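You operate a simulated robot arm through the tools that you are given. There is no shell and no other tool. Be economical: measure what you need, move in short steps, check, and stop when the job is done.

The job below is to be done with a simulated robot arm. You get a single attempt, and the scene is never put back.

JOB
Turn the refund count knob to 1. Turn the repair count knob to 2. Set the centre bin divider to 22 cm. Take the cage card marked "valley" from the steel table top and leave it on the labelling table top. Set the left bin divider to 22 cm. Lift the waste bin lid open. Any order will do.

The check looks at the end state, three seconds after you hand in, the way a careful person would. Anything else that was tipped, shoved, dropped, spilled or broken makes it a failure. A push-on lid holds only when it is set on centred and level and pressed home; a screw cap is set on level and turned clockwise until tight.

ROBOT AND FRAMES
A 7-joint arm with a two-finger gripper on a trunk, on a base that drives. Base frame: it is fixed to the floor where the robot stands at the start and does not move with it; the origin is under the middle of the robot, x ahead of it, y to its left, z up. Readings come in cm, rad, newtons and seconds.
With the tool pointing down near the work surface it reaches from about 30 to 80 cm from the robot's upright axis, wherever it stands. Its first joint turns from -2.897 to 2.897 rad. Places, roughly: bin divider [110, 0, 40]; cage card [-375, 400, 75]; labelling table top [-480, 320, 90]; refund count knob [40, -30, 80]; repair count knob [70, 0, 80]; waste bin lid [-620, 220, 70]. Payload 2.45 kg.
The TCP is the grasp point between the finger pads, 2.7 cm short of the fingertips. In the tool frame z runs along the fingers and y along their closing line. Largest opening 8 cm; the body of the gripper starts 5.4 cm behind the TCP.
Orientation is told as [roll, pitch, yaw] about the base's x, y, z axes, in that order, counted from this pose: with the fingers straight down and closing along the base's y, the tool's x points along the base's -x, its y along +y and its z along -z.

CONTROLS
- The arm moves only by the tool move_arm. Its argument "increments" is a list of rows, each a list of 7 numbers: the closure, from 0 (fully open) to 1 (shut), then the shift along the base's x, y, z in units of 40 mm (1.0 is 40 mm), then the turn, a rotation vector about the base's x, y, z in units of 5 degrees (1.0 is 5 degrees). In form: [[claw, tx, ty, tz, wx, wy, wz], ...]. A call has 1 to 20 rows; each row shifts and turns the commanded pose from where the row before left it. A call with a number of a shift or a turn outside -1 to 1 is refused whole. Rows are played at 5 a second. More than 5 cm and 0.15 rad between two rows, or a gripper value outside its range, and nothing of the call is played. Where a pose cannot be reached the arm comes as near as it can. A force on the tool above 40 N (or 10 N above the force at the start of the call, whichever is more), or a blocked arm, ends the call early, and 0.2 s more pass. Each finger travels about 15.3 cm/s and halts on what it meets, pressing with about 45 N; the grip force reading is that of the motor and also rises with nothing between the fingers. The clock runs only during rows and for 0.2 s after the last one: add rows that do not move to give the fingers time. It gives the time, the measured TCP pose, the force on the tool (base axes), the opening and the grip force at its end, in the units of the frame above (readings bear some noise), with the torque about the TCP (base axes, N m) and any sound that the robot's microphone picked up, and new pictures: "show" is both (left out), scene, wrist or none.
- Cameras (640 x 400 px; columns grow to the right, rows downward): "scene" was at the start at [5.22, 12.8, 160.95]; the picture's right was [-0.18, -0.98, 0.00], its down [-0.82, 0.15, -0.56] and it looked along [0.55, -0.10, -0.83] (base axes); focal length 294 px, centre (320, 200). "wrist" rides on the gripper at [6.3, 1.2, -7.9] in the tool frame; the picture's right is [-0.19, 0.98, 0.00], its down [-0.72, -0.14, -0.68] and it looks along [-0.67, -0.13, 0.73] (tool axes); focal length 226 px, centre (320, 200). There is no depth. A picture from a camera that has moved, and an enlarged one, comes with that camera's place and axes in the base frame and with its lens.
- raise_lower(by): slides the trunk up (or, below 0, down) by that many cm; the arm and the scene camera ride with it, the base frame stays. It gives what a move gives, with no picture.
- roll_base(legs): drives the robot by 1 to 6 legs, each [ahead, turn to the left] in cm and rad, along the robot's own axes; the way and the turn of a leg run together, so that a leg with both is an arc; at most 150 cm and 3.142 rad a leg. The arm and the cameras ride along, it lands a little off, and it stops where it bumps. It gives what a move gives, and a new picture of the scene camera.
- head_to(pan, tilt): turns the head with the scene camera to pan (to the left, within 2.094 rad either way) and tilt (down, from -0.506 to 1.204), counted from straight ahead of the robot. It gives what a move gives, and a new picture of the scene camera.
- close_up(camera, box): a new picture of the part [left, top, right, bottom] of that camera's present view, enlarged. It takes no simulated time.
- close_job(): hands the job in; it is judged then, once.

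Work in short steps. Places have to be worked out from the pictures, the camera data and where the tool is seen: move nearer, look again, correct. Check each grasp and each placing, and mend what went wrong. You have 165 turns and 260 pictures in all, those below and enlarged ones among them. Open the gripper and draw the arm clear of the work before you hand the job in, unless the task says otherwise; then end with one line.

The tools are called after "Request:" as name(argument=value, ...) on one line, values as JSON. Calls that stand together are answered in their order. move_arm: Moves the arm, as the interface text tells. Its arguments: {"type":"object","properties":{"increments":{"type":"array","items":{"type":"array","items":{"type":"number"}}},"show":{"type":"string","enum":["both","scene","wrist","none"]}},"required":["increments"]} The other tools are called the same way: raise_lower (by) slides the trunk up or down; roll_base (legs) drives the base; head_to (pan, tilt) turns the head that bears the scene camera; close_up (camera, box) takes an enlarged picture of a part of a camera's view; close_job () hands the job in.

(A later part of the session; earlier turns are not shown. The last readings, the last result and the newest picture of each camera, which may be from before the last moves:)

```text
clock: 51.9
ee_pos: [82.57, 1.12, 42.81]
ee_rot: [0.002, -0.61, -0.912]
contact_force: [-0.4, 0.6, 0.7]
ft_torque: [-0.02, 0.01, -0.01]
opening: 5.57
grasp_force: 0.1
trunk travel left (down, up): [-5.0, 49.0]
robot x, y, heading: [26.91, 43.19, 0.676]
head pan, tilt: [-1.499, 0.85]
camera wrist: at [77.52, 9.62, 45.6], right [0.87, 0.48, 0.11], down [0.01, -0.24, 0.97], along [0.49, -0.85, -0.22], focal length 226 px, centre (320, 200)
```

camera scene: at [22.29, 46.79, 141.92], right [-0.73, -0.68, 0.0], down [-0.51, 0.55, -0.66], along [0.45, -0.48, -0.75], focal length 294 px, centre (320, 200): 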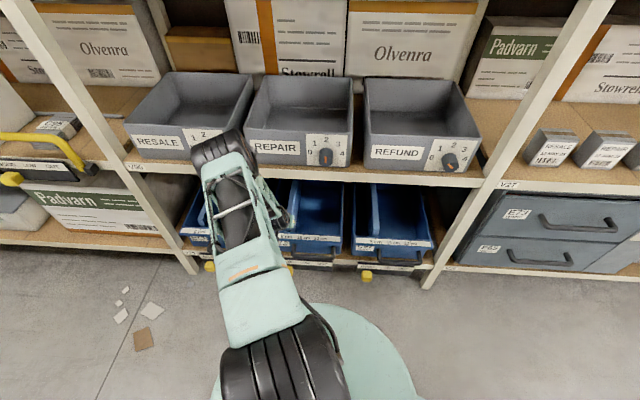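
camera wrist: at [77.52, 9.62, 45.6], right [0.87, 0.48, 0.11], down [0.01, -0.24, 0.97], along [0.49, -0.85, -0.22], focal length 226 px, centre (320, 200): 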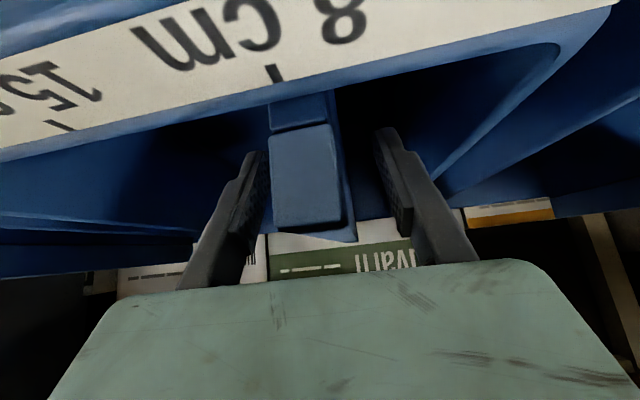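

The divider lies between the fingers, slightly left. I shift 0.4 cm, lower 1.3 cm and close.

Request:
move_arm(increments=[[0.3, -0.08, -0.06, 0, 0, 0, 0], [0.3, 0.1, -0.12, -0.3, 0, 0, 0], [0.3, 0, 0, 0, 0, 0, 0], [1, 0, 0, 0, 0, 0, 0], [1, 0, 0, 0, 0, 0, 0], [1, 0, 0, 0, 0, 0, 0]], show="wrist")

```text
clock: 53.3
ee_pos: [82.84, 0.38, 41.54]
ee_rot: [0.004, -0.611, -0.913]
contact_force: [0.5, -2.5, -3.0]
ft_torque: [0.69, -1.14, 1.69]
opening: 2.4
grasp_force: 45.1
trunk travel left (down, up): [-5.0, 49.0]
robot x, y, heading: [26.66, 42.79, 0.676]
head pan, tilt: [-1.499, 0.85]
camera wrist: at [77.74, 8.96, 44.33], right [0.87, 0.48, 0.11], down [0.01, -0.24, 0.97], along [0.49, -0.84, -0.22], focal length 226 px, centre (320, 200)
```

wrist: 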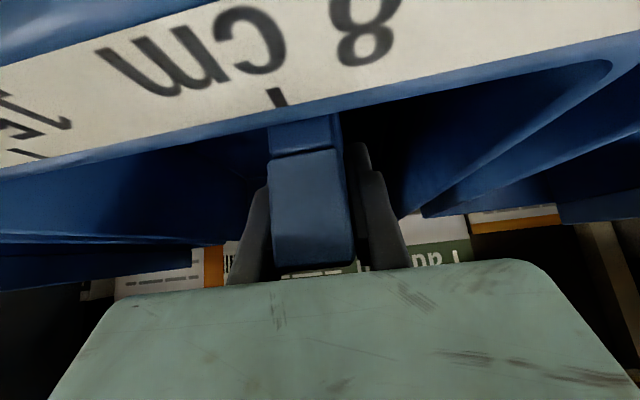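

Gripped at 2.4 cm width. I slide it toward 22 cm along the shelf (direction angle 0.662 from the two knobs), first 7 cm.

Request:
move_arm(increments=[[1, -0.345, -0.269, 0, 0, 0, 0], [1, -0.345, -0.269, 0, 0, 0, 0], [1, -0.345, -0.269, 0, 0, 0, 0], [1, -0.345, -0.269, 0, 0, 0, 0], [1, 0, 0, 0, 0, 0, 0]])

```text
clock: 54.5
ee_pos: [77.25, -4.06, 41.52]
ee_rot: [0.001, -0.611, -0.91]
contact_force: [0.5, 1.0, 12.7]
ft_torque: [1.63, -0.32, 1.9]
opening: 2.4
grasp_force: 44.8
trunk travel left (down, up): [-5.0, 49.0]
robot x, y, heading: [27.28, 42.6, 0.674]
head pan, tilt: [-1.499, 0.85]
camera scene: at [22.23, 46.82, 141.93], right [-0.73, -0.68, 0.0], down [-0.51, 0.55, -0.66], along [0.45, -0.48, -0.75], focal length 294 px, centre (320, 200)
camera wrist: at [72.19, 4.46, 44.3], right [0.87, 0.48, 0.11], down [0.01, -0.24, 0.97], along [0.49, -0.85, -0.21], focal length 226 px, centre (320, 200)
```

scene: 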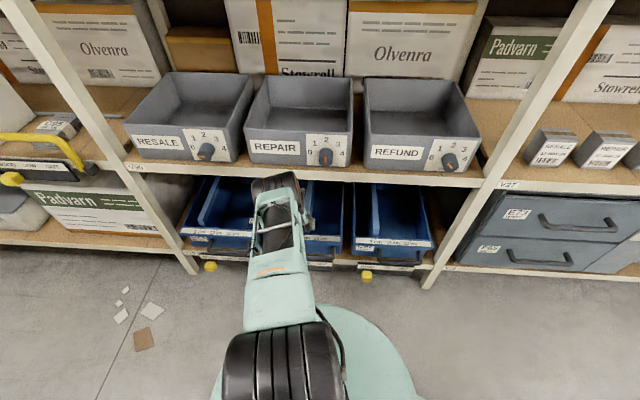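
wrist: 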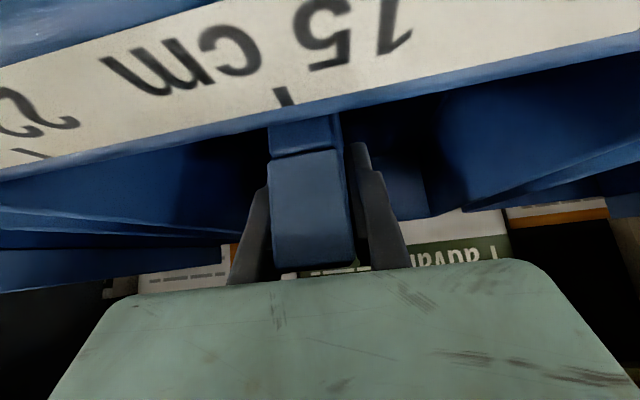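

15 cm tick passes nearly centred (about 0.25 cm overshoot). I move the remaining ~6.8 cm.

Request:
move_arm(increments=[[1, -0.333, -0.259, 0, 0, 0, 0], [1, -0.333, -0.259, 0, 0, 0, 0], [1, -0.333, -0.259, 0, 0, 0, 0], [1, -0.333, -0.259, 0, 0, 0, 0], [1, 0, 0, 0, 0, 0, 0], [1, 0, 0, 0, 0, 0, 0]], show="wrist")

```text
clock: 55.9
ee_pos: [72.01, -8.01, 41.46]
ee_rot: [0.002, -0.613, -0.911]
contact_force: [3.7, -5.7, 18.2]
ft_torque: [1.82, -0.23, 1.94]
opening: 2.37
grasp_force: 44.9
trunk travel left (down, up): [-5.0, 49.0]
robot x, y, heading: [27.24, 43.0, 0.683]
head pan, tilt: [-1.499, 0.85]
camera wrist: at [66.87, 0.39, 44.3], right [0.87, 0.48, 0.11], down [0.01, -0.24, 0.97], along [0.49, -0.85, -0.21], focal length 226 px, centre (320, 200)
```

wrist: 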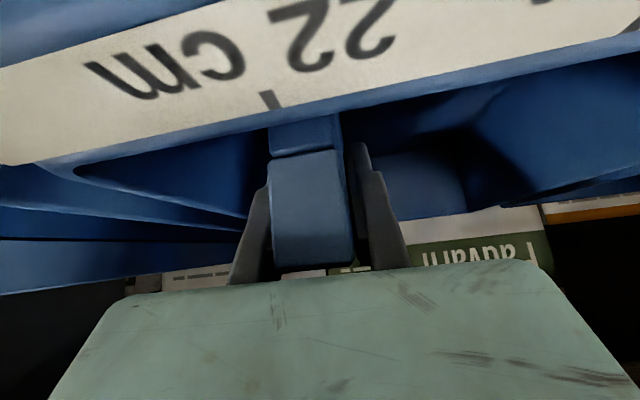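

The 22 cm tick is aligned within ~2 mm. I nudge slightly, release, and retreat along the tool axis.

Request:
move_arm(increments=[[1, -0.035, -0.027, 0, 0, 0, 0], [1, 0, 0, 0, 0, 0, 0], [0.3, 0, 0, 0, 0, 0, 0], [0.3, 0, 0, 0, 0, 0, 0], [0.3, -0.3, 0.38, 0.7, 0, 0, 0], [0.3, -0.36, 0.45, 0.82, 0, 0, 0], [0.3, -0.36, 0.45, 0.82, 0, 0, 0], [0.3, -0.36, 0.45, 0.82, 0, 0, 0], [0.3, -0.36, 0.45, 0.82, 0, 0, 0]])

```text
clock: 57.9
ee_pos: [64.69, 0.73, 57.49]
ee_rot: [0.003, -0.609, -0.913]
contact_force: [0.8, -0.2, -0.4]
ft_torque: [0.0, 0.01, -0.02]
opening: 5.6
grasp_force: 0.0
trunk travel left (down, up): [-5.0, 49.0]
robot x, y, heading: [27.18, 42.71, 0.671]
head pan, tilt: [-1.499, 0.85]
camera scene: at [22.32, 46.74, 141.93], right [-0.73, -0.68, 0.0], down [-0.51, 0.55, -0.66], along [0.45, -0.48, -0.75], focal length 294 px, centre (320, 200)
camera wrist: at [59.71, 9.16, 60.28], right [0.87, 0.48, 0.11], down [0.01, -0.24, 0.97], along [0.49, -0.85, -0.22], focal length 226 px, centre (320, 200)
```

scene: 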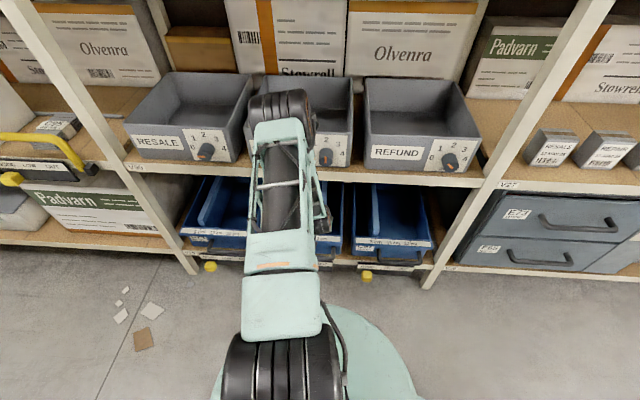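
wrist: 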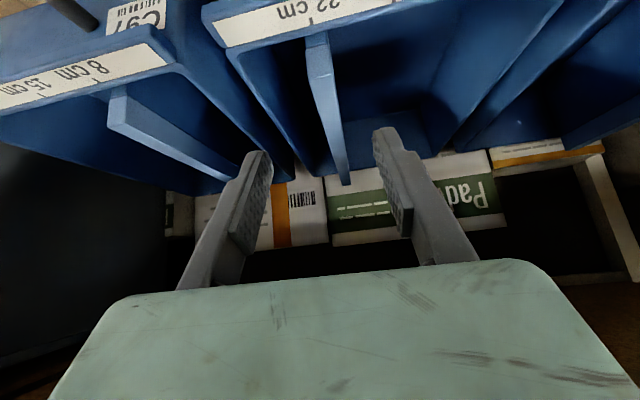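

Centre divider set. I withdraw a bit more and drive 36 cm ahead along the shelf to the left bin.

Request:
move_arm(increments=[[0.3, -0.5, 0.62, 0.3, 0, 0, 0], [0.3, -0.5, 0.62, 0.3, 0, 0, 0]], show="none")

Request:
roll_base(legs=[[36, -0.01]])

Request:
close_up(camera="wrist", box=[0, 0, 640, 400])

```text
clock: 58.5
ee_pos: [60.89, 5.57, 59.73]
ee_rot: [0.0, -0.612, -0.911]
contact_force: [-1.5, -0.1, -0.7]
ft_torque: [0.01, 0.02, -0.01]
opening: 5.6
grasp_force: 0.1
trunk travel left (down, up): [-5.0, 49.0]
robot x, y, heading: [27.28, 42.63, 0.671]
head pan, tilt: [-1.499, 0.85]
```

```text
clock: 60.8
ee_pos: [88.45, 27.39, 59.6]
ee_rot: [0.003, -0.611, -0.923]
contact_force: [-0.2, -0.5, -0.7]
ft_torque: [0.0, -0.01, -0.02]
opening: 5.61
grasp_force: 0.2
trunk travel left (down, up): [-5.0, 49.0]
robot x, y, heading: [55.16, 64.8, 0.664]
head pan, tilt: [-1.499, 0.85]
camera scene: at [50.49, 69.03, 141.93], right [-0.74, -0.67, 0.0], down [-0.5, 0.56, -0.66], along [0.44, -0.49, -0.75], focal length 294 px, centre (320, 200)
```

scene: 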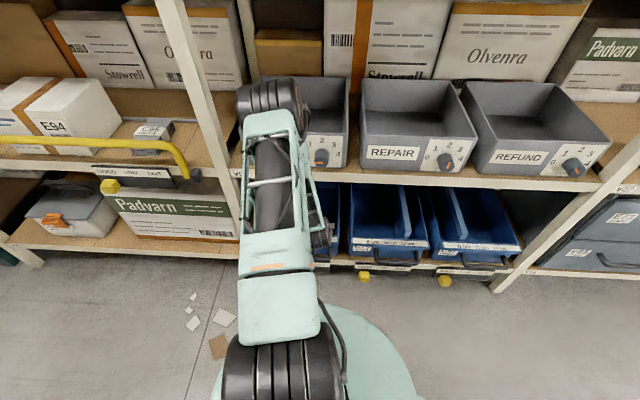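

```text
1.00 times, centred on (320, 200) of wrist (not enlarged: the box is as wide or as high as the picture)
camera zoom: at [83.56, 35.9, 62.45], right [0.88, 0.47, 0.11], down [0.01, -0.24, 0.97], along [0.48, -0.85, -0.22], focal length 226 px, centre (320, 200)
```

zoom: 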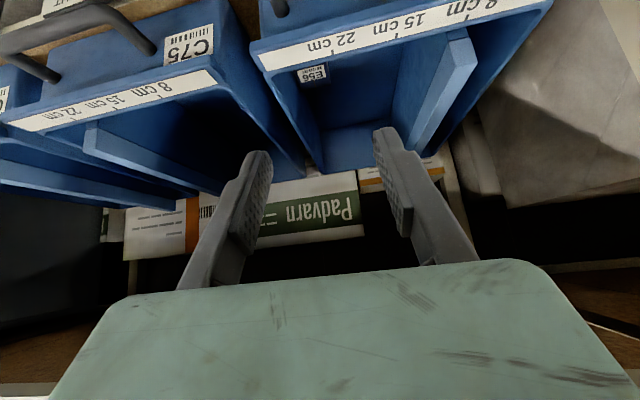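

I take an enlarged look at the left bin: the small box is close to where the divider will stop.

Request:
close_up(camera="wrist", box=[240, 0, 560, 200])

Request:
close_up(camera="wrist", box=[250, 10, 410, 110])

```text
2.00 times, centred on (400, 100) of wrist
camera zoom: at [83.56, 35.9, 62.45], right [0.88, 0.47, 0.11], down [0.01, -0.24, 0.97], along [0.48, -0.85, -0.22], focal length 452 px, centre (160, 400)
```

zoom: 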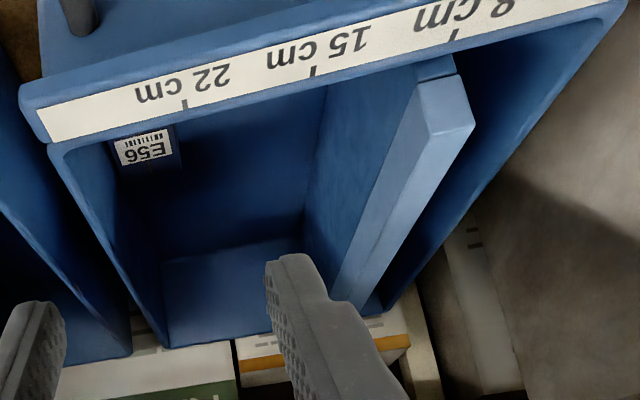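

```text
4.00 times, centred on (330, 60) of wrist
camera zoom: at [83.56, 35.9, 62.45], right [0.88, 0.47, 0.11], down [0.01, -0.24, 0.97], along [0.48, -0.85, -0.22], focal length 904 px, centre (280, 760)
```

zoom: 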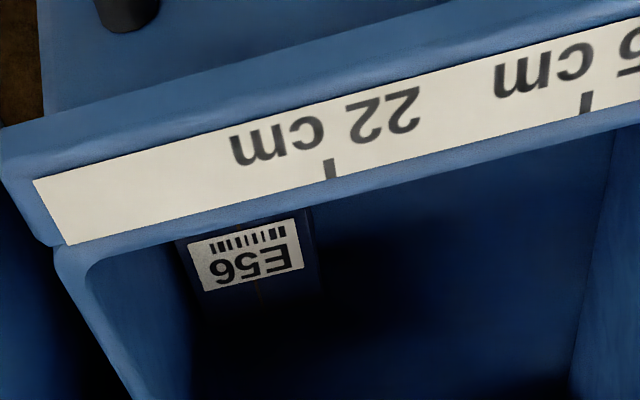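

The tick 22 sits near u=88.0 and the box edge near u≈87; it will be a tight fit, so I'll check again nearer. First I go to the divider at u≈102.

Request:
move_arm(increments=[[0.3, 0.805, 0.22, -0.1, 0, 0, 0.08], [0.3, 0.805, 0.22, -0.1, 0, 0, 0.08], [0.3, 0.805, 0.22, -0.1, 0, 0, 0], [0.3, 0.805, 0.22, -0.1, 0, 0, 0], [0.3, 0.805, 0.22, -0.1, 0, 0, 0], [0.3, 0.36, -0.45, -0.82, 0, 0, 0], [0.3, 0.36, -0.45, -0.82, 0, 0, 0]])

```text
clock: 62.4
ee_pos: [107.74, 28.11, 50.98]
ee_rot: [0.001, -0.61, -0.912]
contact_force: [0.7, 0.1, 0.6]
ft_torque: [0.01, -0.03, -0.05]
opening: 5.57
grasp_force: 0.1
trunk travel left (down, up): [-5.0, 49.0]
robot x, y, heading: [54.91, 65.26, 0.667]
head pan, tilt: [-1.499, 0.85]
camera scene: at [50.47, 69.05, 141.92], right [-0.74, -0.67, 0.0], down [-0.5, 0.56, -0.66], along [0.44, -0.49, -0.75], focal length 294 px, centre (320, 200)
camera wrist: at [102.61, 36.65, 53.73], right [0.87, 0.48, 0.11], down [0.01, -0.24, 0.97], along [0.49, -0.84, -0.22], focal length 226 px, centre (320, 200)
```

scene: 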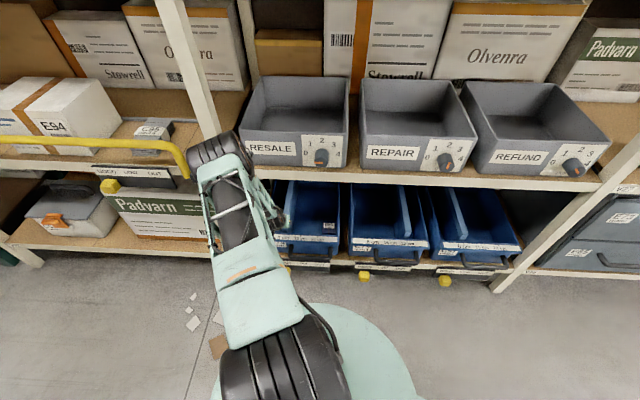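
wrist: 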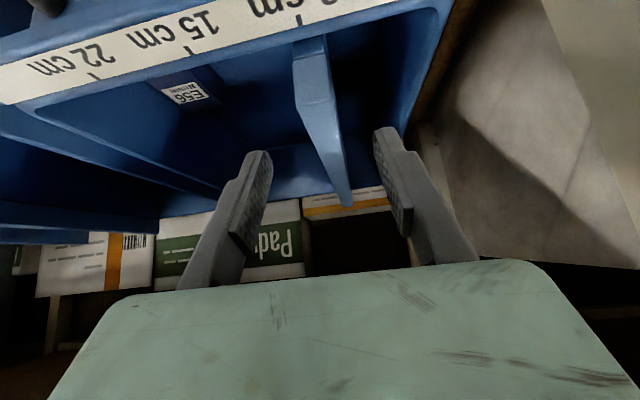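

Request:
close_up(camera="wrist", box=[60, 30, 260, 155])

Request:
close_up(camera="scene", box=[260, 170, 420, 270])

```text
3.20 times, centred on (160, 92) of wrist
camera zoom: at [102.61, 36.65, 53.73], right [0.87, 0.48, 0.11], down [0.01, -0.24, 0.97], along [0.49, -0.84, -0.22], focal length 723 px, centre (832, 544)
```

zoom: 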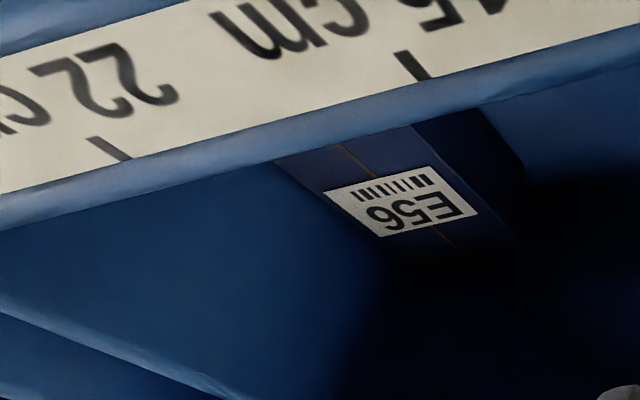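

```text
4.00 times, centred on (340, 220) of scene
camera zoom: at [50.47, 69.05, 141.92], right [-0.74, -0.67, 0.0], down [-0.5, 0.56, -0.66], along [0.44, -0.49, -0.75], focal length 1177 px, centre (240, 120)
```

zoom: 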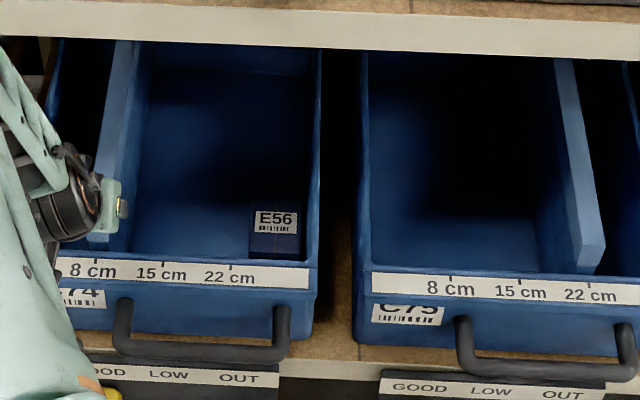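

Triangulated: tick 22 at u≈87.9, box edge at u≈86.8, so I'll aim for about 21.8 cm to leave the box untouched. I descend to the divider and grip as before.

Request:
move_arm(increments=[[0.3, 0.328, -0.44, -0.79, 0, 0, 0], [0.3, 0.328, -0.44, -0.79, 0, 0, 0], [0.3, 0.328, -0.44, -0.79, 0, 0, 0], [0.3, 0, 0, 0, 0, 0, 0], [1, 0, 0, 0, 0, 0, 0], [1, 0, 0, 0, 0, 0, 0], [1, 0, 0, 0, 0, 0, 0]], show="wrist")

```text
clock: 64.0
ee_pos: [111.31, 22.86, 41.29]
ee_rot: [0.003, -0.61, -0.909]
contact_force: [4.2, -0.1, -6.4]
ft_torque: [0.45, -1.29, 1.52]
opening: 2.41
grasp_force: 45.2
trunk travel left (down, up): [-5.0, 49.0]
robot x, y, heading: [55.18, 64.85, 0.669]
head pan, tilt: [-1.499, 0.85]
camera wrist: at [106.22, 31.41, 44.19], right [0.87, 0.48, 0.11], down [0.01, -0.24, 0.97], along [0.49, -0.84, -0.22], focal length 226 px, centre (320, 200)
```

wrist: 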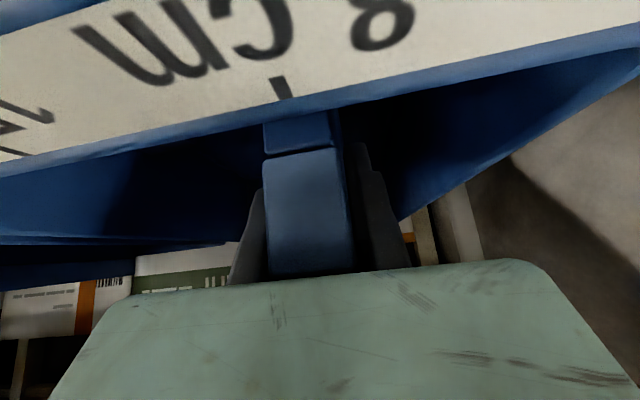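

Gripped exactly like before. I slide 10 cm first.

Request:
move_arm(increments=[[1, -0.394, -0.307, 0, 0, 0, 0], [1, -0.394, -0.307, 0, 0, 0, 0], [1, -0.394, -0.307, 0, 0, 0, 0], [1, -0.394, -0.307, 0, 0, 0, 0], [1, -0.394, -0.307, 0, 0, 0, 0], [1, 0, 0, 0, 0, 0, 0]], show="wrist")

```text
clock: 65.4
ee_pos: [103.39, 16.49, 41.35]
ee_rot: [0.0, -0.608, -0.91]
contact_force: [-0.1, -3.2, -18.2]
ft_torque: [0.73, -0.84, 1.42]
opening: 2.41
grasp_force: 45.0
trunk travel left (down, up): [-5.0, 49.0]
robot x, y, heading: [55.14, 64.96, 0.668]
head pan, tilt: [-1.499, 0.85]
camera wrist: at [98.35, 25.05, 44.21], right [0.87, 0.48, 0.11], down [0.01, -0.24, 0.97], along [0.49, -0.84, -0.22], focal length 226 px, centre (320, 200)
```

wrist: 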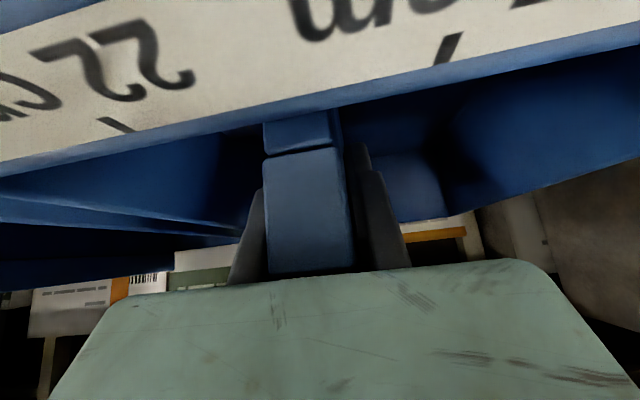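

Now the last 3.6 cm, gently.

Request:
move_arm(increments=[[1, -0.237, -0.184, 0, 0, 0, 0], [1, -0.237, -0.184, 0, 0, 0, 0], [1, -0.237, -0.184, 0, 0, 0, 0], [1, 0, 0, 0, 0, 0, 0]], show="wrist")

```text
clock: 66.4
ee_pos: [100.66, 14.38, 41.43]
ee_rot: [-0.001, -0.605, -0.911]
contact_force: [-2.5, 1.7, -27.0]
ft_torque: [0.76, -0.94, 1.35]
opening: 2.4
grasp_force: 44.7
trunk travel left (down, up): [-5.0, 49.0]
robot x, y, heading: [55.31, 65.16, 0.662]
head pan, tilt: [-1.499, 0.85]
camera wrist: at [95.58, 22.79, 44.26], right [0.87, 0.48, 0.11], down [0.01, -0.25, 0.97], along [0.49, -0.84, -0.22], focal length 226 px, centre (320, 200)
```

wrist: 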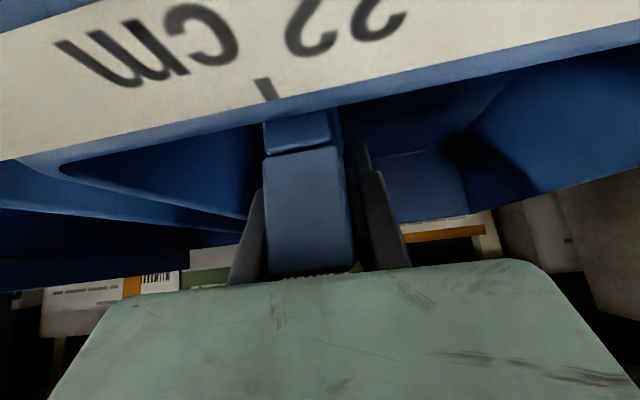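

At ~21.7 cm with no sideways contact. A 1 mm nudge more, release, and retreat.

Request:
move_arm(increments=[[1, -0.025, -0.02, 0, 0, 0, 0], [1, 0, 0, 0, 0, 0, 0], [0.3, 0, 0, 0, 0, 0, 0], [0.3, 0, 0, 0, 0, 0, 0], [0.3, -0.3, 0.38, 0.7, 0, 0, 0], [0.3, -0.36, 0.45, 0.82, 0, 0, 0], [0.3, -0.36, 0.45, 0.82, 0, 0, 0], [0.3, -0.36, 0.45, 0.82, 0, 0, 0], [0.3, -0.36, 0.45, 0.82, 0, 0, 0], [0.3, -0.5, 0.62, 0.4, 0, 0, 0], [0.3, -0.5, 0.62, 0.4, 0, 0, 0]])

```text
clock: 68.8
ee_pos: [89.74, 28.18, 60.57]
ee_rot: [0.002, -0.61, -0.909]
contact_force: [-0.7, 1.0, -0.5]
ft_torque: [-0.05, -0.01, 0.01]
opening: 5.59
grasp_force: 0.0
trunk travel left (down, up): [-5.0, 49.0]
robot x, y, heading: [55.5, 64.98, 0.666]
head pan, tilt: [-1.499, 0.85]
camera scene: at [50.51, 69.02, 141.93], right [-0.74, -0.67, 0.0], down [-0.5, 0.56, -0.66], along [0.44, -0.49, -0.75], focal length 294 px, centre (320, 200)
camera wrist: at [84.6, 36.61, 63.48], right [0.87, 0.48, 0.11], down [0.01, -0.24, 0.97], along [0.49, -0.84, -0.22], focal length 226 px, centre (320, 200)
```

scene: 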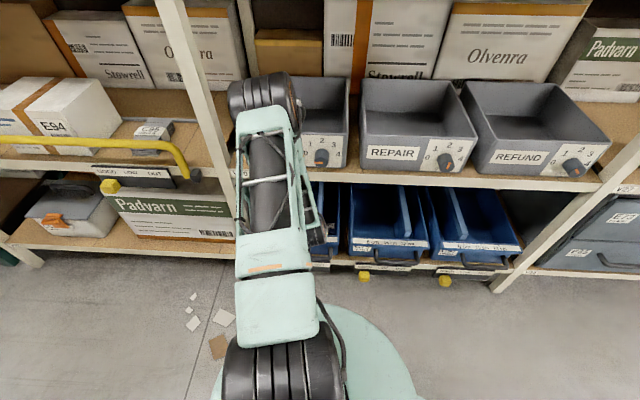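
wrist: 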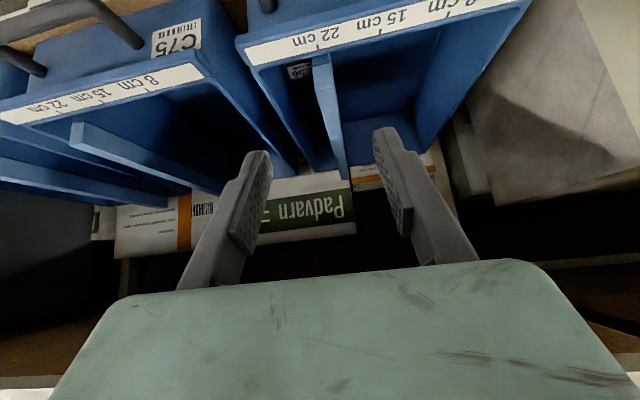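

Request:
close_up(camera="wrist", box=[230, 0, 430, 125])

```text
3.20 times, centred on (330, 62) of wrist
camera zoom: at [84.6, 36.61, 63.48], right [0.87, 0.48, 0.11], down [0.01, -0.24, 0.97], along [0.49, -0.84, -0.22], focal length 723 px, centre (288, 640)
```

zoom: 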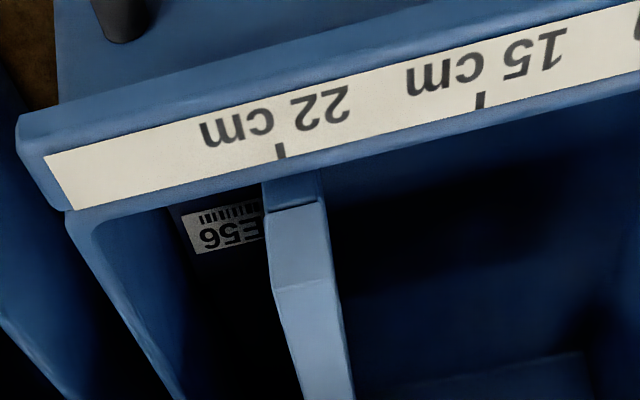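

Left divider reads 22 and the box is undisturbed. Now I stow the arm: raise the trunk, tilt the tool down, and swing it to the robot's front.

Request:
raise_lower(by=20)

Request:
move_arm(increments=[[0, -0.175, 0.225, 0.2, 0.788, 0.616, 0], [0, -0.175, 0.225, 0.2, 0.788, 0.616, 0], [0, -0.175, 0.225, 0.2, 0.788, 0.616, 0], [0, -0.175, 0.225, 0.2, 0.788, 0.616, 0], [0, -0.175, 0.225, 0.2, 0.788, 0.616, 0], [0, -0.175, 0.225, 0.2, 0.788, 0.616, 0], [0, -0.175, 0.225, 0.2, 0.788, 0.616, 0], [0, 0.41, 0.86, 0, 0, 0, 1], [0, 0.41, 0.86, 0, 0, 0, 1], [0, 0.41, 0.86, 0, 0, 0, 1], [0, 0.41, 0.86, 0, 0, 0, 1], [0, 0.41, 0.86, 0, 0, 0, 1], [0, 0.41, 0.86, 0, 0, 0, 1], [0, 0.41, 0.86, 0, 0, 0, 1], [0, 0.41, 0.86, 0, 0, 0, 1], [0, 0.41, 0.86, 0, 0, 0, 1]], show="none")

Request:
move_arm(increments=[[0, -0.39, 0.87, 0.3, 0, 0, 1], [0, -0.39, 0.87, 0.3, 0, 0, 1], [0, -0.39, 0.87, 0.3, 0, 0, 1], [0, -0.39, 0.87, 0.3, 0, 0, 1], [0, -0.39, 0.87, 0.3, 0, 0, 1], [0, -0.39, 0.87, 0.3, 0, 0, 1], [0, -0.39, 0.87, 0.3, 0, 0, 1], [0, -0.39, 0.87, 0.3, 0, 0, 1], [0, -0.39, 0.87, 0.3, 0, 0, 1]], show="none")

Request:
head_to(pan=1.3, tilt=0.45)

```text
clock: 71.0
ee_pos: [89.67, 28.03, 80.67]
ee_rot: [0.003, -0.611, -0.91]
contact_force: [-0.4, 0.7, -0.6]
ft_torque: [0.02, 0.0, -0.01]
opening: 5.6
grasp_force: 0.1
trunk travel left (down, up): [-25.0, 29.0]
robot x, y, heading: [55.44, 64.88, 0.665]
head pan, tilt: [-1.499, 0.85]
```

```text
clock: 74.4
ee_pos: [99.52, 65.7, 86.07]
ee_rot: [-0.002, 0.0, -0.125]
contact_force: [0.4, -0.3, 0.0]
ft_torque: [-0.02, 0.0, 0.0]
opening: 8.0
grasp_force: 0.1
trunk travel left (down, up): [-25.0, 29.0]
robot x, y, heading: [55.09, 64.85, 0.665]
head pan, tilt: [-1.499, 0.85]
```

```text
clock: 76.4
ee_pos: [85.23, 96.91, 96.97]
ee_rot: [-0.001, 0.003, 0.66]
contact_force: [-1.4, -0.7, 0.0]
ft_torque: [-0.03, -0.05, 0.01]
opening: 8.0
grasp_force: 0.1
trunk travel left (down, up): [-25.0, 29.0]
robot x, y, heading: [55.15, 65.15, 0.665]
head pan, tilt: [-1.499, 0.85]
```

```text
clock: 78.9
ee_pos: [85.37, 96.77, 96.92]
ee_rot: [0.0, 0.0, 0.662]
contact_force: [-0.3, 0.4, 0.2]
ft_torque: [0.0, 0.0, 0.02]
opening: 7.98
grasp_force: 0.0
trunk travel left (down, up): [-25.0, 29.0]
robot x, y, heading: [55.15, 64.65, 0.665]
head pan, tilt: [1.3, 0.45]
camera scene: at [41.71, 83.35, 165.37], right [0.92, 0.38, 0.0], down [0.17, -0.4, -0.9], along [-0.35, 0.83, -0.44], focal length 294 px, centre (320, 200)
```

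scene: 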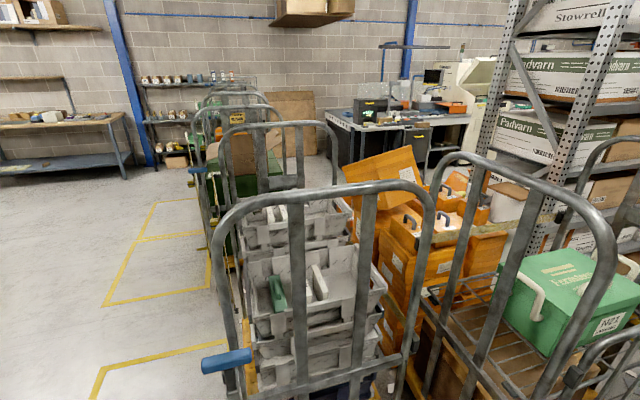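

I pan further left toward the steel table direction to plan the drive.

Request:
head_to(pan=2.0, tilt=0.35)

```text
clock: 79.9
ee_pos: [85.3, 96.79, 96.77]
ee_rot: [-0.001, 0.002, 0.661]
contact_force: [-0.4, 0.4, 0.2]
ft_torque: [0.02, 0.02, 0.03]
opening: 7.99
grasp_force: 0.1
trunk travel left (down, up): [-25.0, 29.0]
robot x, y, heading: [55.03, 65.45, 0.668]
head pan, tilt: [2.0, 0.351]
camera scene: at [36.97, 79.14, 166.29], right [0.46, 0.89, 0.0], down [0.31, -0.16, -0.94], along [-0.83, 0.43, -0.34], focal length 294 px, centre (320, 200)
```

scene: 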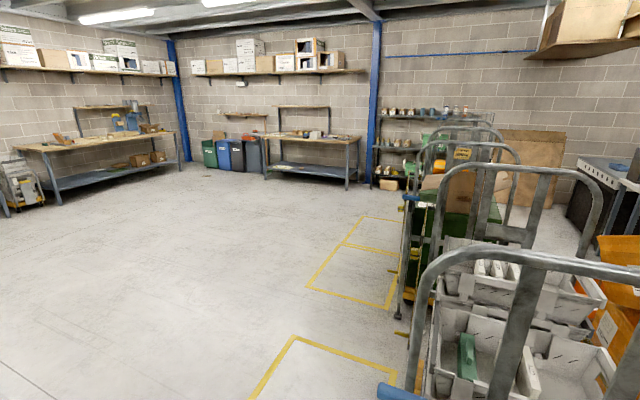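

Open floor lies that way: the labelling table and waste bins stand along the far wall. I turn left and drive out past the trolleys.

Request:
roll_base(legs=[[0, 2.4], [140, 0], [60, 0]])

Request:
head_to(pan=-0.55, tilt=0.35)

```text
clock: 95.6
ee_pos: [-186.63, 83.49, 96.83]
ee_rot: [0.0, 0.001, 3.041]
contact_force: [0.0, -0.9, -0.4]
ft_torque: [0.0, -0.03, 0.01]
opening: 7.99
grasp_force: 0.2
trunk travel left (down, up): [-25.0, 29.0]
robot x, y, heading: [-143.09, 85.77, 3.04]
head pan, tilt: [2.0, 0.351]
camera scene: at [-139.26, 62.73, 166.29], right [-0.95, -0.32, 0.0], down [-0.11, 0.33, -0.94], along [0.31, -0.89, -0.34], focal length 294 px, centre (320, 200)
```

scene: 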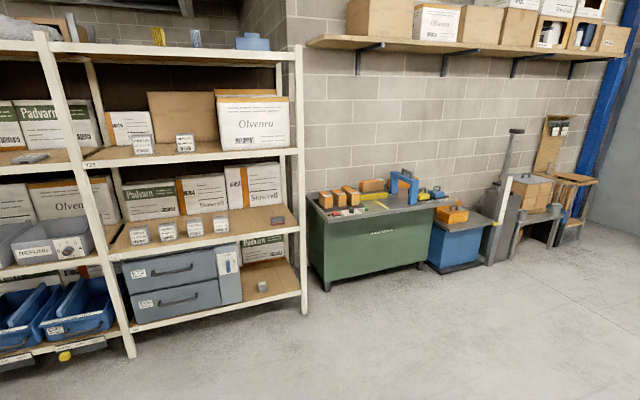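

```text
clock: 97.9
ee_pos: [-186.68, 83.43, 96.87]
ee_rot: [0.001, 0.001, 3.04]
contact_force: [0.0, 0.3, 0.3]
ft_torque: [0.01, -0.03, -0.02]
opening: 8.01
grasp_force: 0.0
trunk travel left (down, up): [-25.0, 29.0]
robot x, y, heading: [-143.0, 85.34, 3.042]
head pan, tilt: [-0.55, 0.351]
camera scene: at [-149.66, 77.15, 166.29], right [0.6, 0.8, 0.0], down [0.27, -0.21, -0.94], along [-0.75, 0.57, -0.34], focal length 294 px, centre (320, 200)
```

scene: 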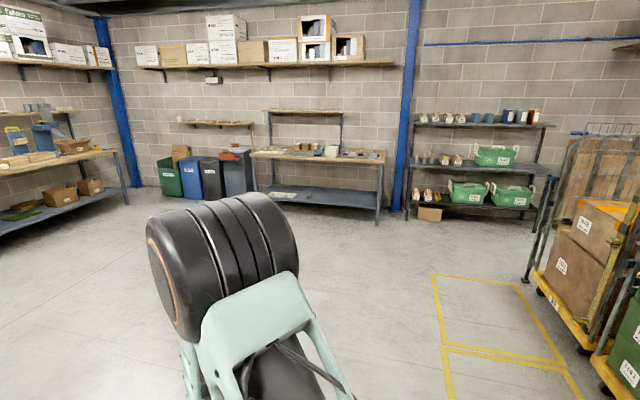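

I enlarge the rack and the labelling table.

Request:
close_up(camera="scene", box=[400, 90, 560, 230])

Request:
close_up(camera="scene", box=[150, 100, 400, 230])

```text
2.86 times, centred on (480, 160) of scene
camera zoom: at [-149.66, 77.15, 166.29], right [0.6, 0.8, 0.0], down [0.27, -0.21, -0.94], along [-0.75, 0.57, -0.34], focal length 841 px, centre (-137, 314)
```

zoom: 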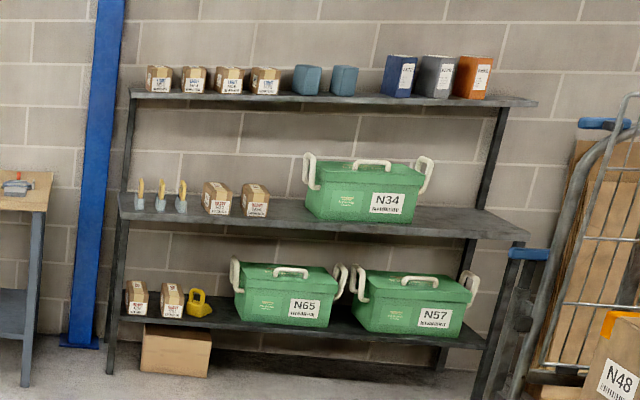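

```text
2.56 times, centred on (275, 165) of scene
camera zoom: at [-149.66, 77.15, 166.29], right [0.6, 0.8, 0.0], down [0.27, -0.21, -0.94], along [-0.75, 0.57, -0.34], focal length 753 px, centre (435, 290)
```

zoom: 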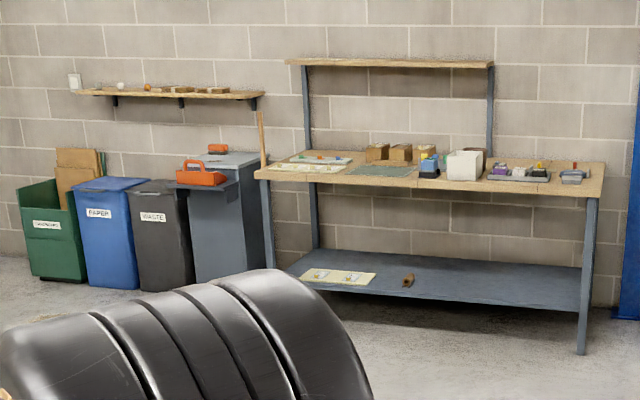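

The cage cards seem to be the three yellow cards at the left of the steel rack's middle shelf (z≈75). The room is aligned with the shelf axes, so I drive straight toward that rack.

Request:
roll_base(legs=[[0, -0.883], [150, 0], [140, 0], [0, 0.07]])

Request:
head_to(pan=0.3, tilt=0.6)

```text
clock: 114.7
ee_pos: [-340.23, 354.25, 96.85]
ee_rot: [0.001, 0.002, 2.231]
contact_force: [0.9, 0.2, -0.6]
ft_torque: [0.01, -0.01, 0.01]
opening: 8.01
grasp_force: 0.1
trunk travel left (down, up): [-25.0, 29.0]
robot x, y, heading: [-308.45, 324.15, 2.242]
head pan, tilt: [-0.55, 0.351]
camera scene: at [-319.17, 323.21, 166.29], right [0.99, 0.12, 0.0], down [0.04, -0.34, -0.94], along [-0.11, 0.93, -0.34], focal length 294 px, centre (320, 200)
```

scene: 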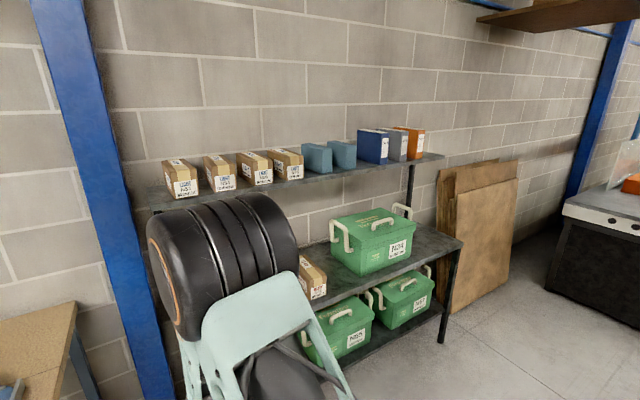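

```text
clock: 115.9
ee_pos: [-340.19, 354.14, 96.81]
ee_rot: [0.001, 0.0, 2.231]
contact_force: [-0.2, 0.8, -0.2]
ft_torque: [-0.04, -0.01, -0.01]
opening: 8.02
grasp_force: 0.1
trunk travel left (down, up): [-25.0, 29.0]
robot x, y, heading: [-309.14, 324.14, 2.234]
head pan, tilt: [0.3, 0.6]
camera scene: at [-325.34, 318.94, 164.01], right [0.57, 0.82, 0.0], down [0.47, -0.32, -0.83], along [-0.68, 0.47, -0.56], focal length 294 px, centre (320, 200)
```

scene: 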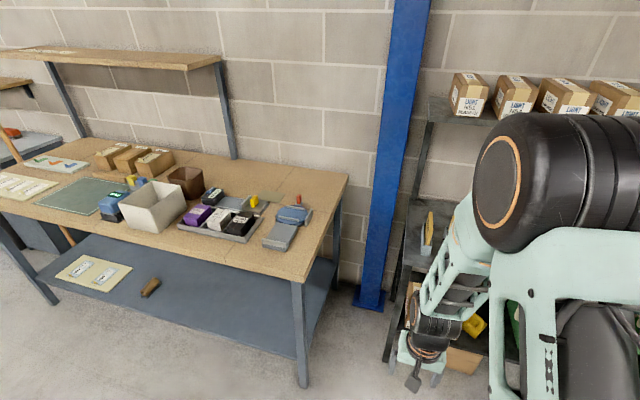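

Request:
close_up(camera="wrist", box=[0, 0, 640, 400])

Request:
close_up(camera="scene", box=[380, 80, 640, 340])

```text
1.00 times, centred on (320, 200) of wrist (not enlarged: the box is as wide or as high as the picture)
camera zoom: at [-337.43, 348.4, 104.72], right [-0.89, -0.45, 0.0], down [-0.33, 0.65, 0.68], along [-0.31, 0.61, -0.73], focal length 226 px, centre (320, 200)
```

zoom: 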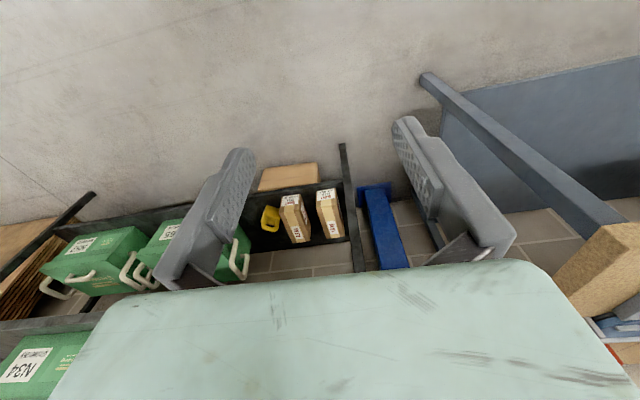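

```text
1.54 times, centred on (510, 210) of scene
camera zoom: at [-325.34, 318.94, 164.01], right [0.57, 0.82, 0.0], down [0.47, -0.32, -0.83], along [-0.68, 0.47, -0.56], focal length 453 px, centre (28, 185)
```

zoom: 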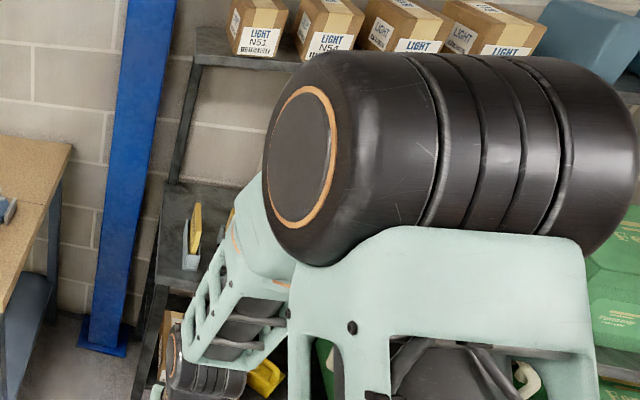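

I drive 35 cm nearer, then tilt the tool 45° so the wrist camera looks level at the cards.

Request:
roll_base(legs=[[33, 0]])

Request:
move_arm(increments=[[0, 0, 0, 0, 0.788, 0.616, 0], [0, 0, 0, 0, 0.788, 0.616, 0], [0, 0, 0, 0, 0.788, 0.616, 0], [0, 0, 0, 0, 0.788, 0.616, 0], [0, 0, 0, 0, 0.788, 0.616, 0], [0, 0, 0, 0, 0.788, 0.616, 0], [0, 0, 0, 0, 0.788, 0.616, 0]], show="both")

```text
clock: 118.1
ee_pos: [-360.74, 380.17, 96.8]
ee_rot: [0.001, 0.001, 2.233]
contact_force: [-0.6, -0.8, 0.4]
ft_torque: [-0.01, -0.02, -0.04]
opening: 8.03
grasp_force: 0.2
trunk travel left (down, up): [-25.0, 29.0]
robot x, y, heading: [-329.28, 350.1, 2.235]
head pan, tilt: [0.3, 0.6]
camera scene: at [-345.9, 344.97, 164.01], right [0.57, 0.82, 0.0], down [0.47, -0.32, -0.82], along [-0.68, 0.47, -0.57], focal length 294 px, centre (320, 200)
```

scene: 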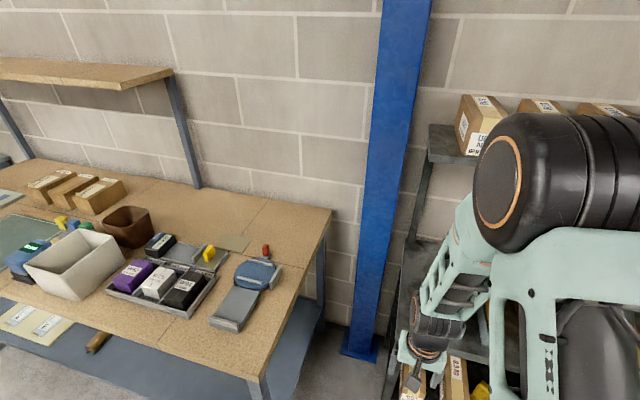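

```text
clock: 119.7
ee_pos: [-360.77, 380.2, 96.75]
ee_rot: [0.002, -0.611, 2.233]
contact_force: [-0.4, 0.1, 0.4]
ft_torque: [0.02, -0.03, 0.01]
opening: 8.0
grasp_force: 0.2
trunk travel left (down, up): [-25.0, 29.0]
robot x, y, heading: [-328.91, 350.25, 2.243]
head pan, tilt: [0.3, 0.6]
camera scene: at [-345.86, 344.92, 164.01], right [0.57, 0.82, 0.0], down [0.47, -0.32, -0.82], along [-0.68, 0.47, -0.57], focal length 294 px, centre (320, 200)
camera wrist: at [-355.84, 371.72, 99.54], right [-0.87, -0.48, 0.11], down [-0.01, 0.24, 0.97], along [-0.49, 0.84, -0.21], focal length 226 px, centre (320, 200)
```

scene: 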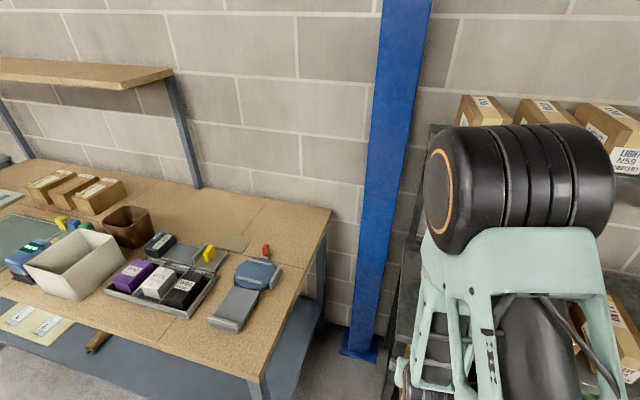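
wrist: 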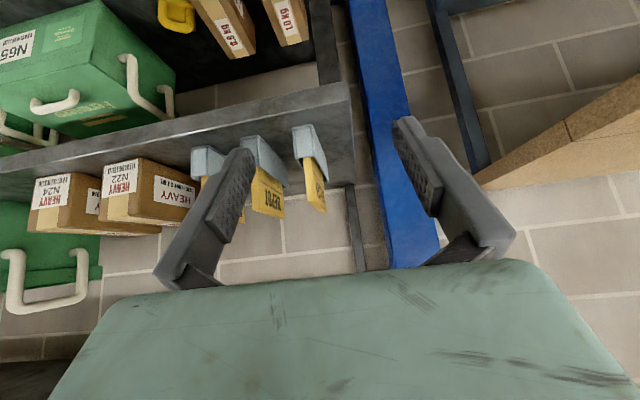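

Request:
close_up(camera="wrist", box=[180, 110, 350, 220])

```text
3.64 times, centred on (265, 165) of wrist
camera zoom: at [-355.84, 371.72, 99.54], right [-0.87, -0.48, 0.11], down [-0.01, 0.24, 0.97], along [-0.49, 0.84, -0.21], focal length 822 px, centre (520, 327)
```

zoom: 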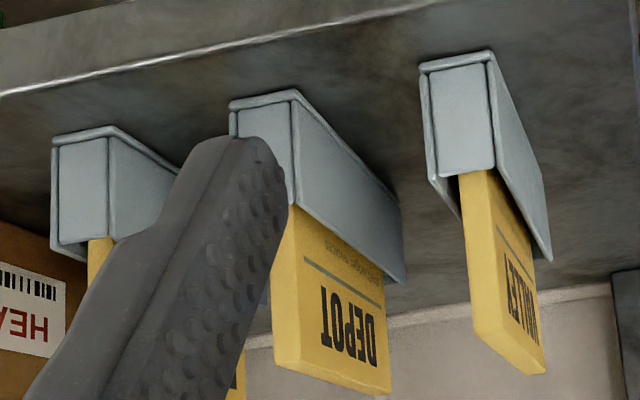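

The leftmost card (image right) seems to read "VALLEY"; I shift left/lower and turn the camera toward it to confirm.

Request:
move_arm(increments=[[0, -0.55, -0.42, -0.5, 0, 0, -1], [0, -0.55, -0.42, -0.5, 0, 0, -1], [0, -0.55, -0.42, -0.5, 0, 0, -1], [0, -0.55, -0.42, -0.5, 0, 0, -1]], show="wrist")

Request:
close_up(camera="wrist", box=[200, 90, 400, 215])

```text
clock: 120.7
ee_pos: [-369.62, 373.37, 88.57]
ee_rot: [0.001, -0.61, 1.884]
contact_force: [-0.7, 0.4, -0.1]
ft_torque: [-0.01, 0.0, 0.0]
opening: 8.01
grasp_force: 0.0
trunk travel left (down, up): [-25.0, 29.0]
robot x, y, heading: [-328.79, 350.26, 2.24]
head pan, tilt: [0.3, 0.6]
camera wrist: at [-367.9, 363.62, 91.33], right [-0.98, -0.15, 0.11], down [0.07, 0.23, 0.97], along [-0.17, 0.96, -0.22], focal length 226 px, centre (320, 200)
```

wrist: 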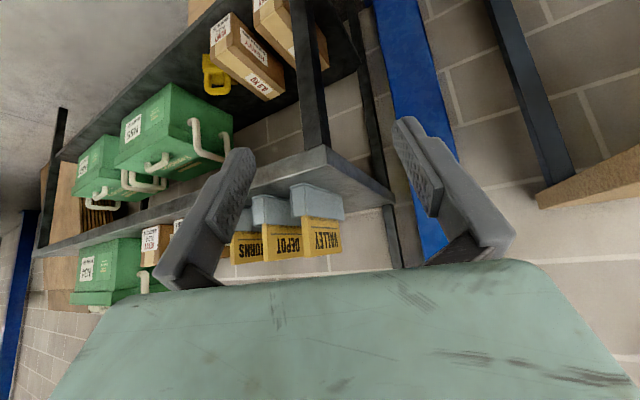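

```text
3.20 times, centred on (300, 152) of wrist
camera zoom: at [-367.9, 363.62, 91.33], right [-0.98, -0.15, 0.11], down [0.07, 0.23, 0.97], along [-0.17, 0.96, -0.22], focal length 723 px, centre (384, 352)
```

zoom: 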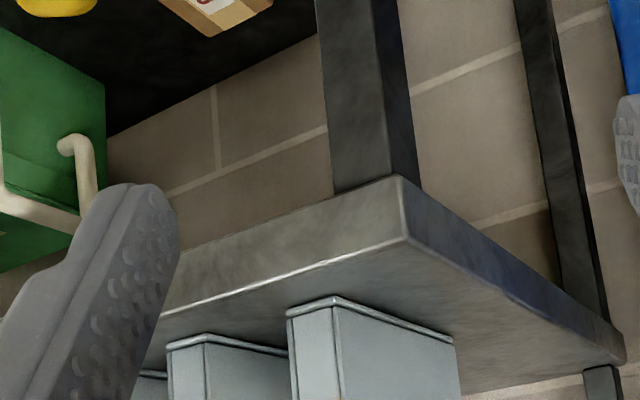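

The leftmost card reads "VALLEY". I enlarge it to get its geometry.

Request:
close_up(camera="wrist", box=[230, 170, 390, 270])

```text
4.00 times, centred on (310, 220) of wrist
camera zoom: at [-367.9, 363.62, 91.33], right [-0.98, -0.15, 0.11], down [0.07, 0.23, 0.97], along [-0.17, 0.96, -0.22], focal length 904 px, centre (360, 120)
```

zoom: 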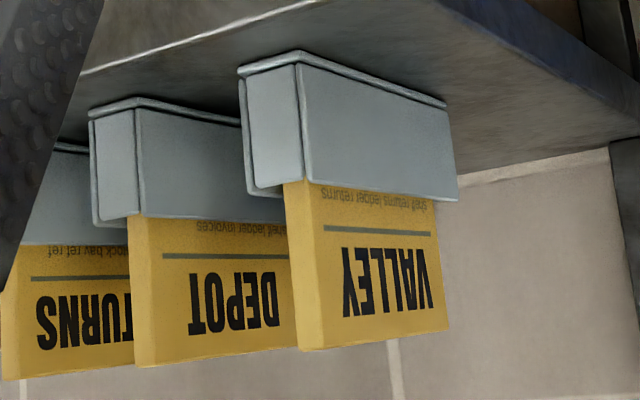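

Card geometry: front-top corner ≈(u −47, n 545, z 92.5), ~1 cm thick, ~12 cm deep, holder top at z≈85.6. I bring the tool to horizontal, centred on the card, ~10 cm in front.

Request:
move_arm(increments=[[0.5, 0.1, 0.29, 0.015, 0, 0, 1], [0.5, 0.1, 0.29, 0.015, 0, 0, 1], [0.5, 0.1, 0.29, 0.015, 0, 0, 1], [0.5, 0.1, 0.29, 0.015, 0, 0, 1], [0.5, 0.1, 0.29, 0.015, 0.788, 0.616, 0], [0.5, 0.1, 0.29, 0.015, 0.788, 0.616, 0], [0.5, 0.1, 0.29, 0.015, 0.788, 0.616, 0], [0.5, 0.1, 0.29, 0.015, 0.788, 0.616, 0], [0.5, 0.1, 0.29, 0.015, 0.788, 0.616, 0], [0.5, 0.1, 0.29, 0.015, 0.788, 0.616, 0], [0.5, 0.1, 0.29, 0.015, 0.788, 0.616, 0], [0.5, 0.1, 0.29, 0.015, 0.788, 0.616, 0], [0.5, 0.1, 0.29, 0.015, 0.788, 0.616, 0], [0.5, 0.1, 0.29, 0.015, 0.788, 0.616, 0], [0.5, 0.1, 0.29, 0.015, 0.788, 0.616, 0]])

```text
clock: 123.9
ee_pos: [-363.59, 390.73, 89.82]
ee_rot: [2.256, -1.57, -0.021]
contact_force: [-0.4, 0.4, 0.3]
ft_torque: [-0.07, -0.02, 0.01]
opening: 4.02
grasp_force: 0.0
trunk travel left (down, up): [-25.0, 29.0]
robot x, y, heading: [-329.12, 350.34, 2.239]
head pan, tilt: [0.3, 0.6]
camera scene: at [-345.85, 344.93, 164.01], right [0.57, 0.82, 0.0], down [0.47, -0.32, -0.82], along [-0.68, 0.47, -0.57], focal length 294 px, centre (320, 200)
camera wrist: at [-359.8, 383.82, 83.41], right [-0.77, -0.6, 0.2], down [0.53, -0.45, 0.72], along [-0.35, 0.66, 0.67], focal length 226 px, centre (320, 200)
```

scene: 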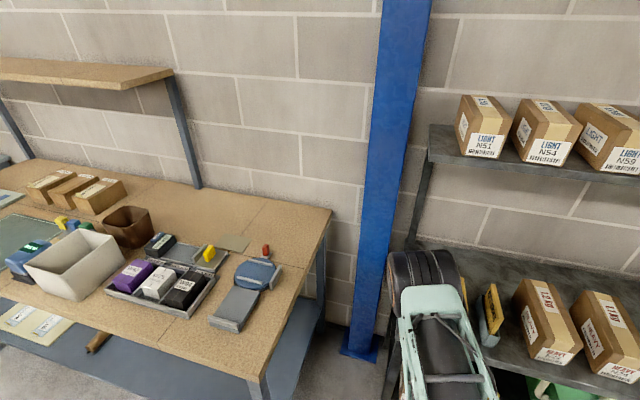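
wrist: 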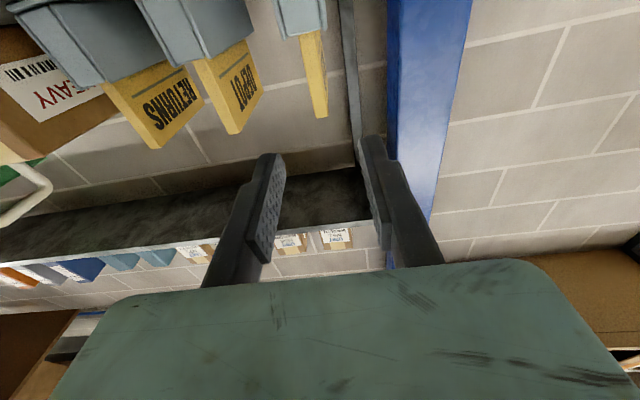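

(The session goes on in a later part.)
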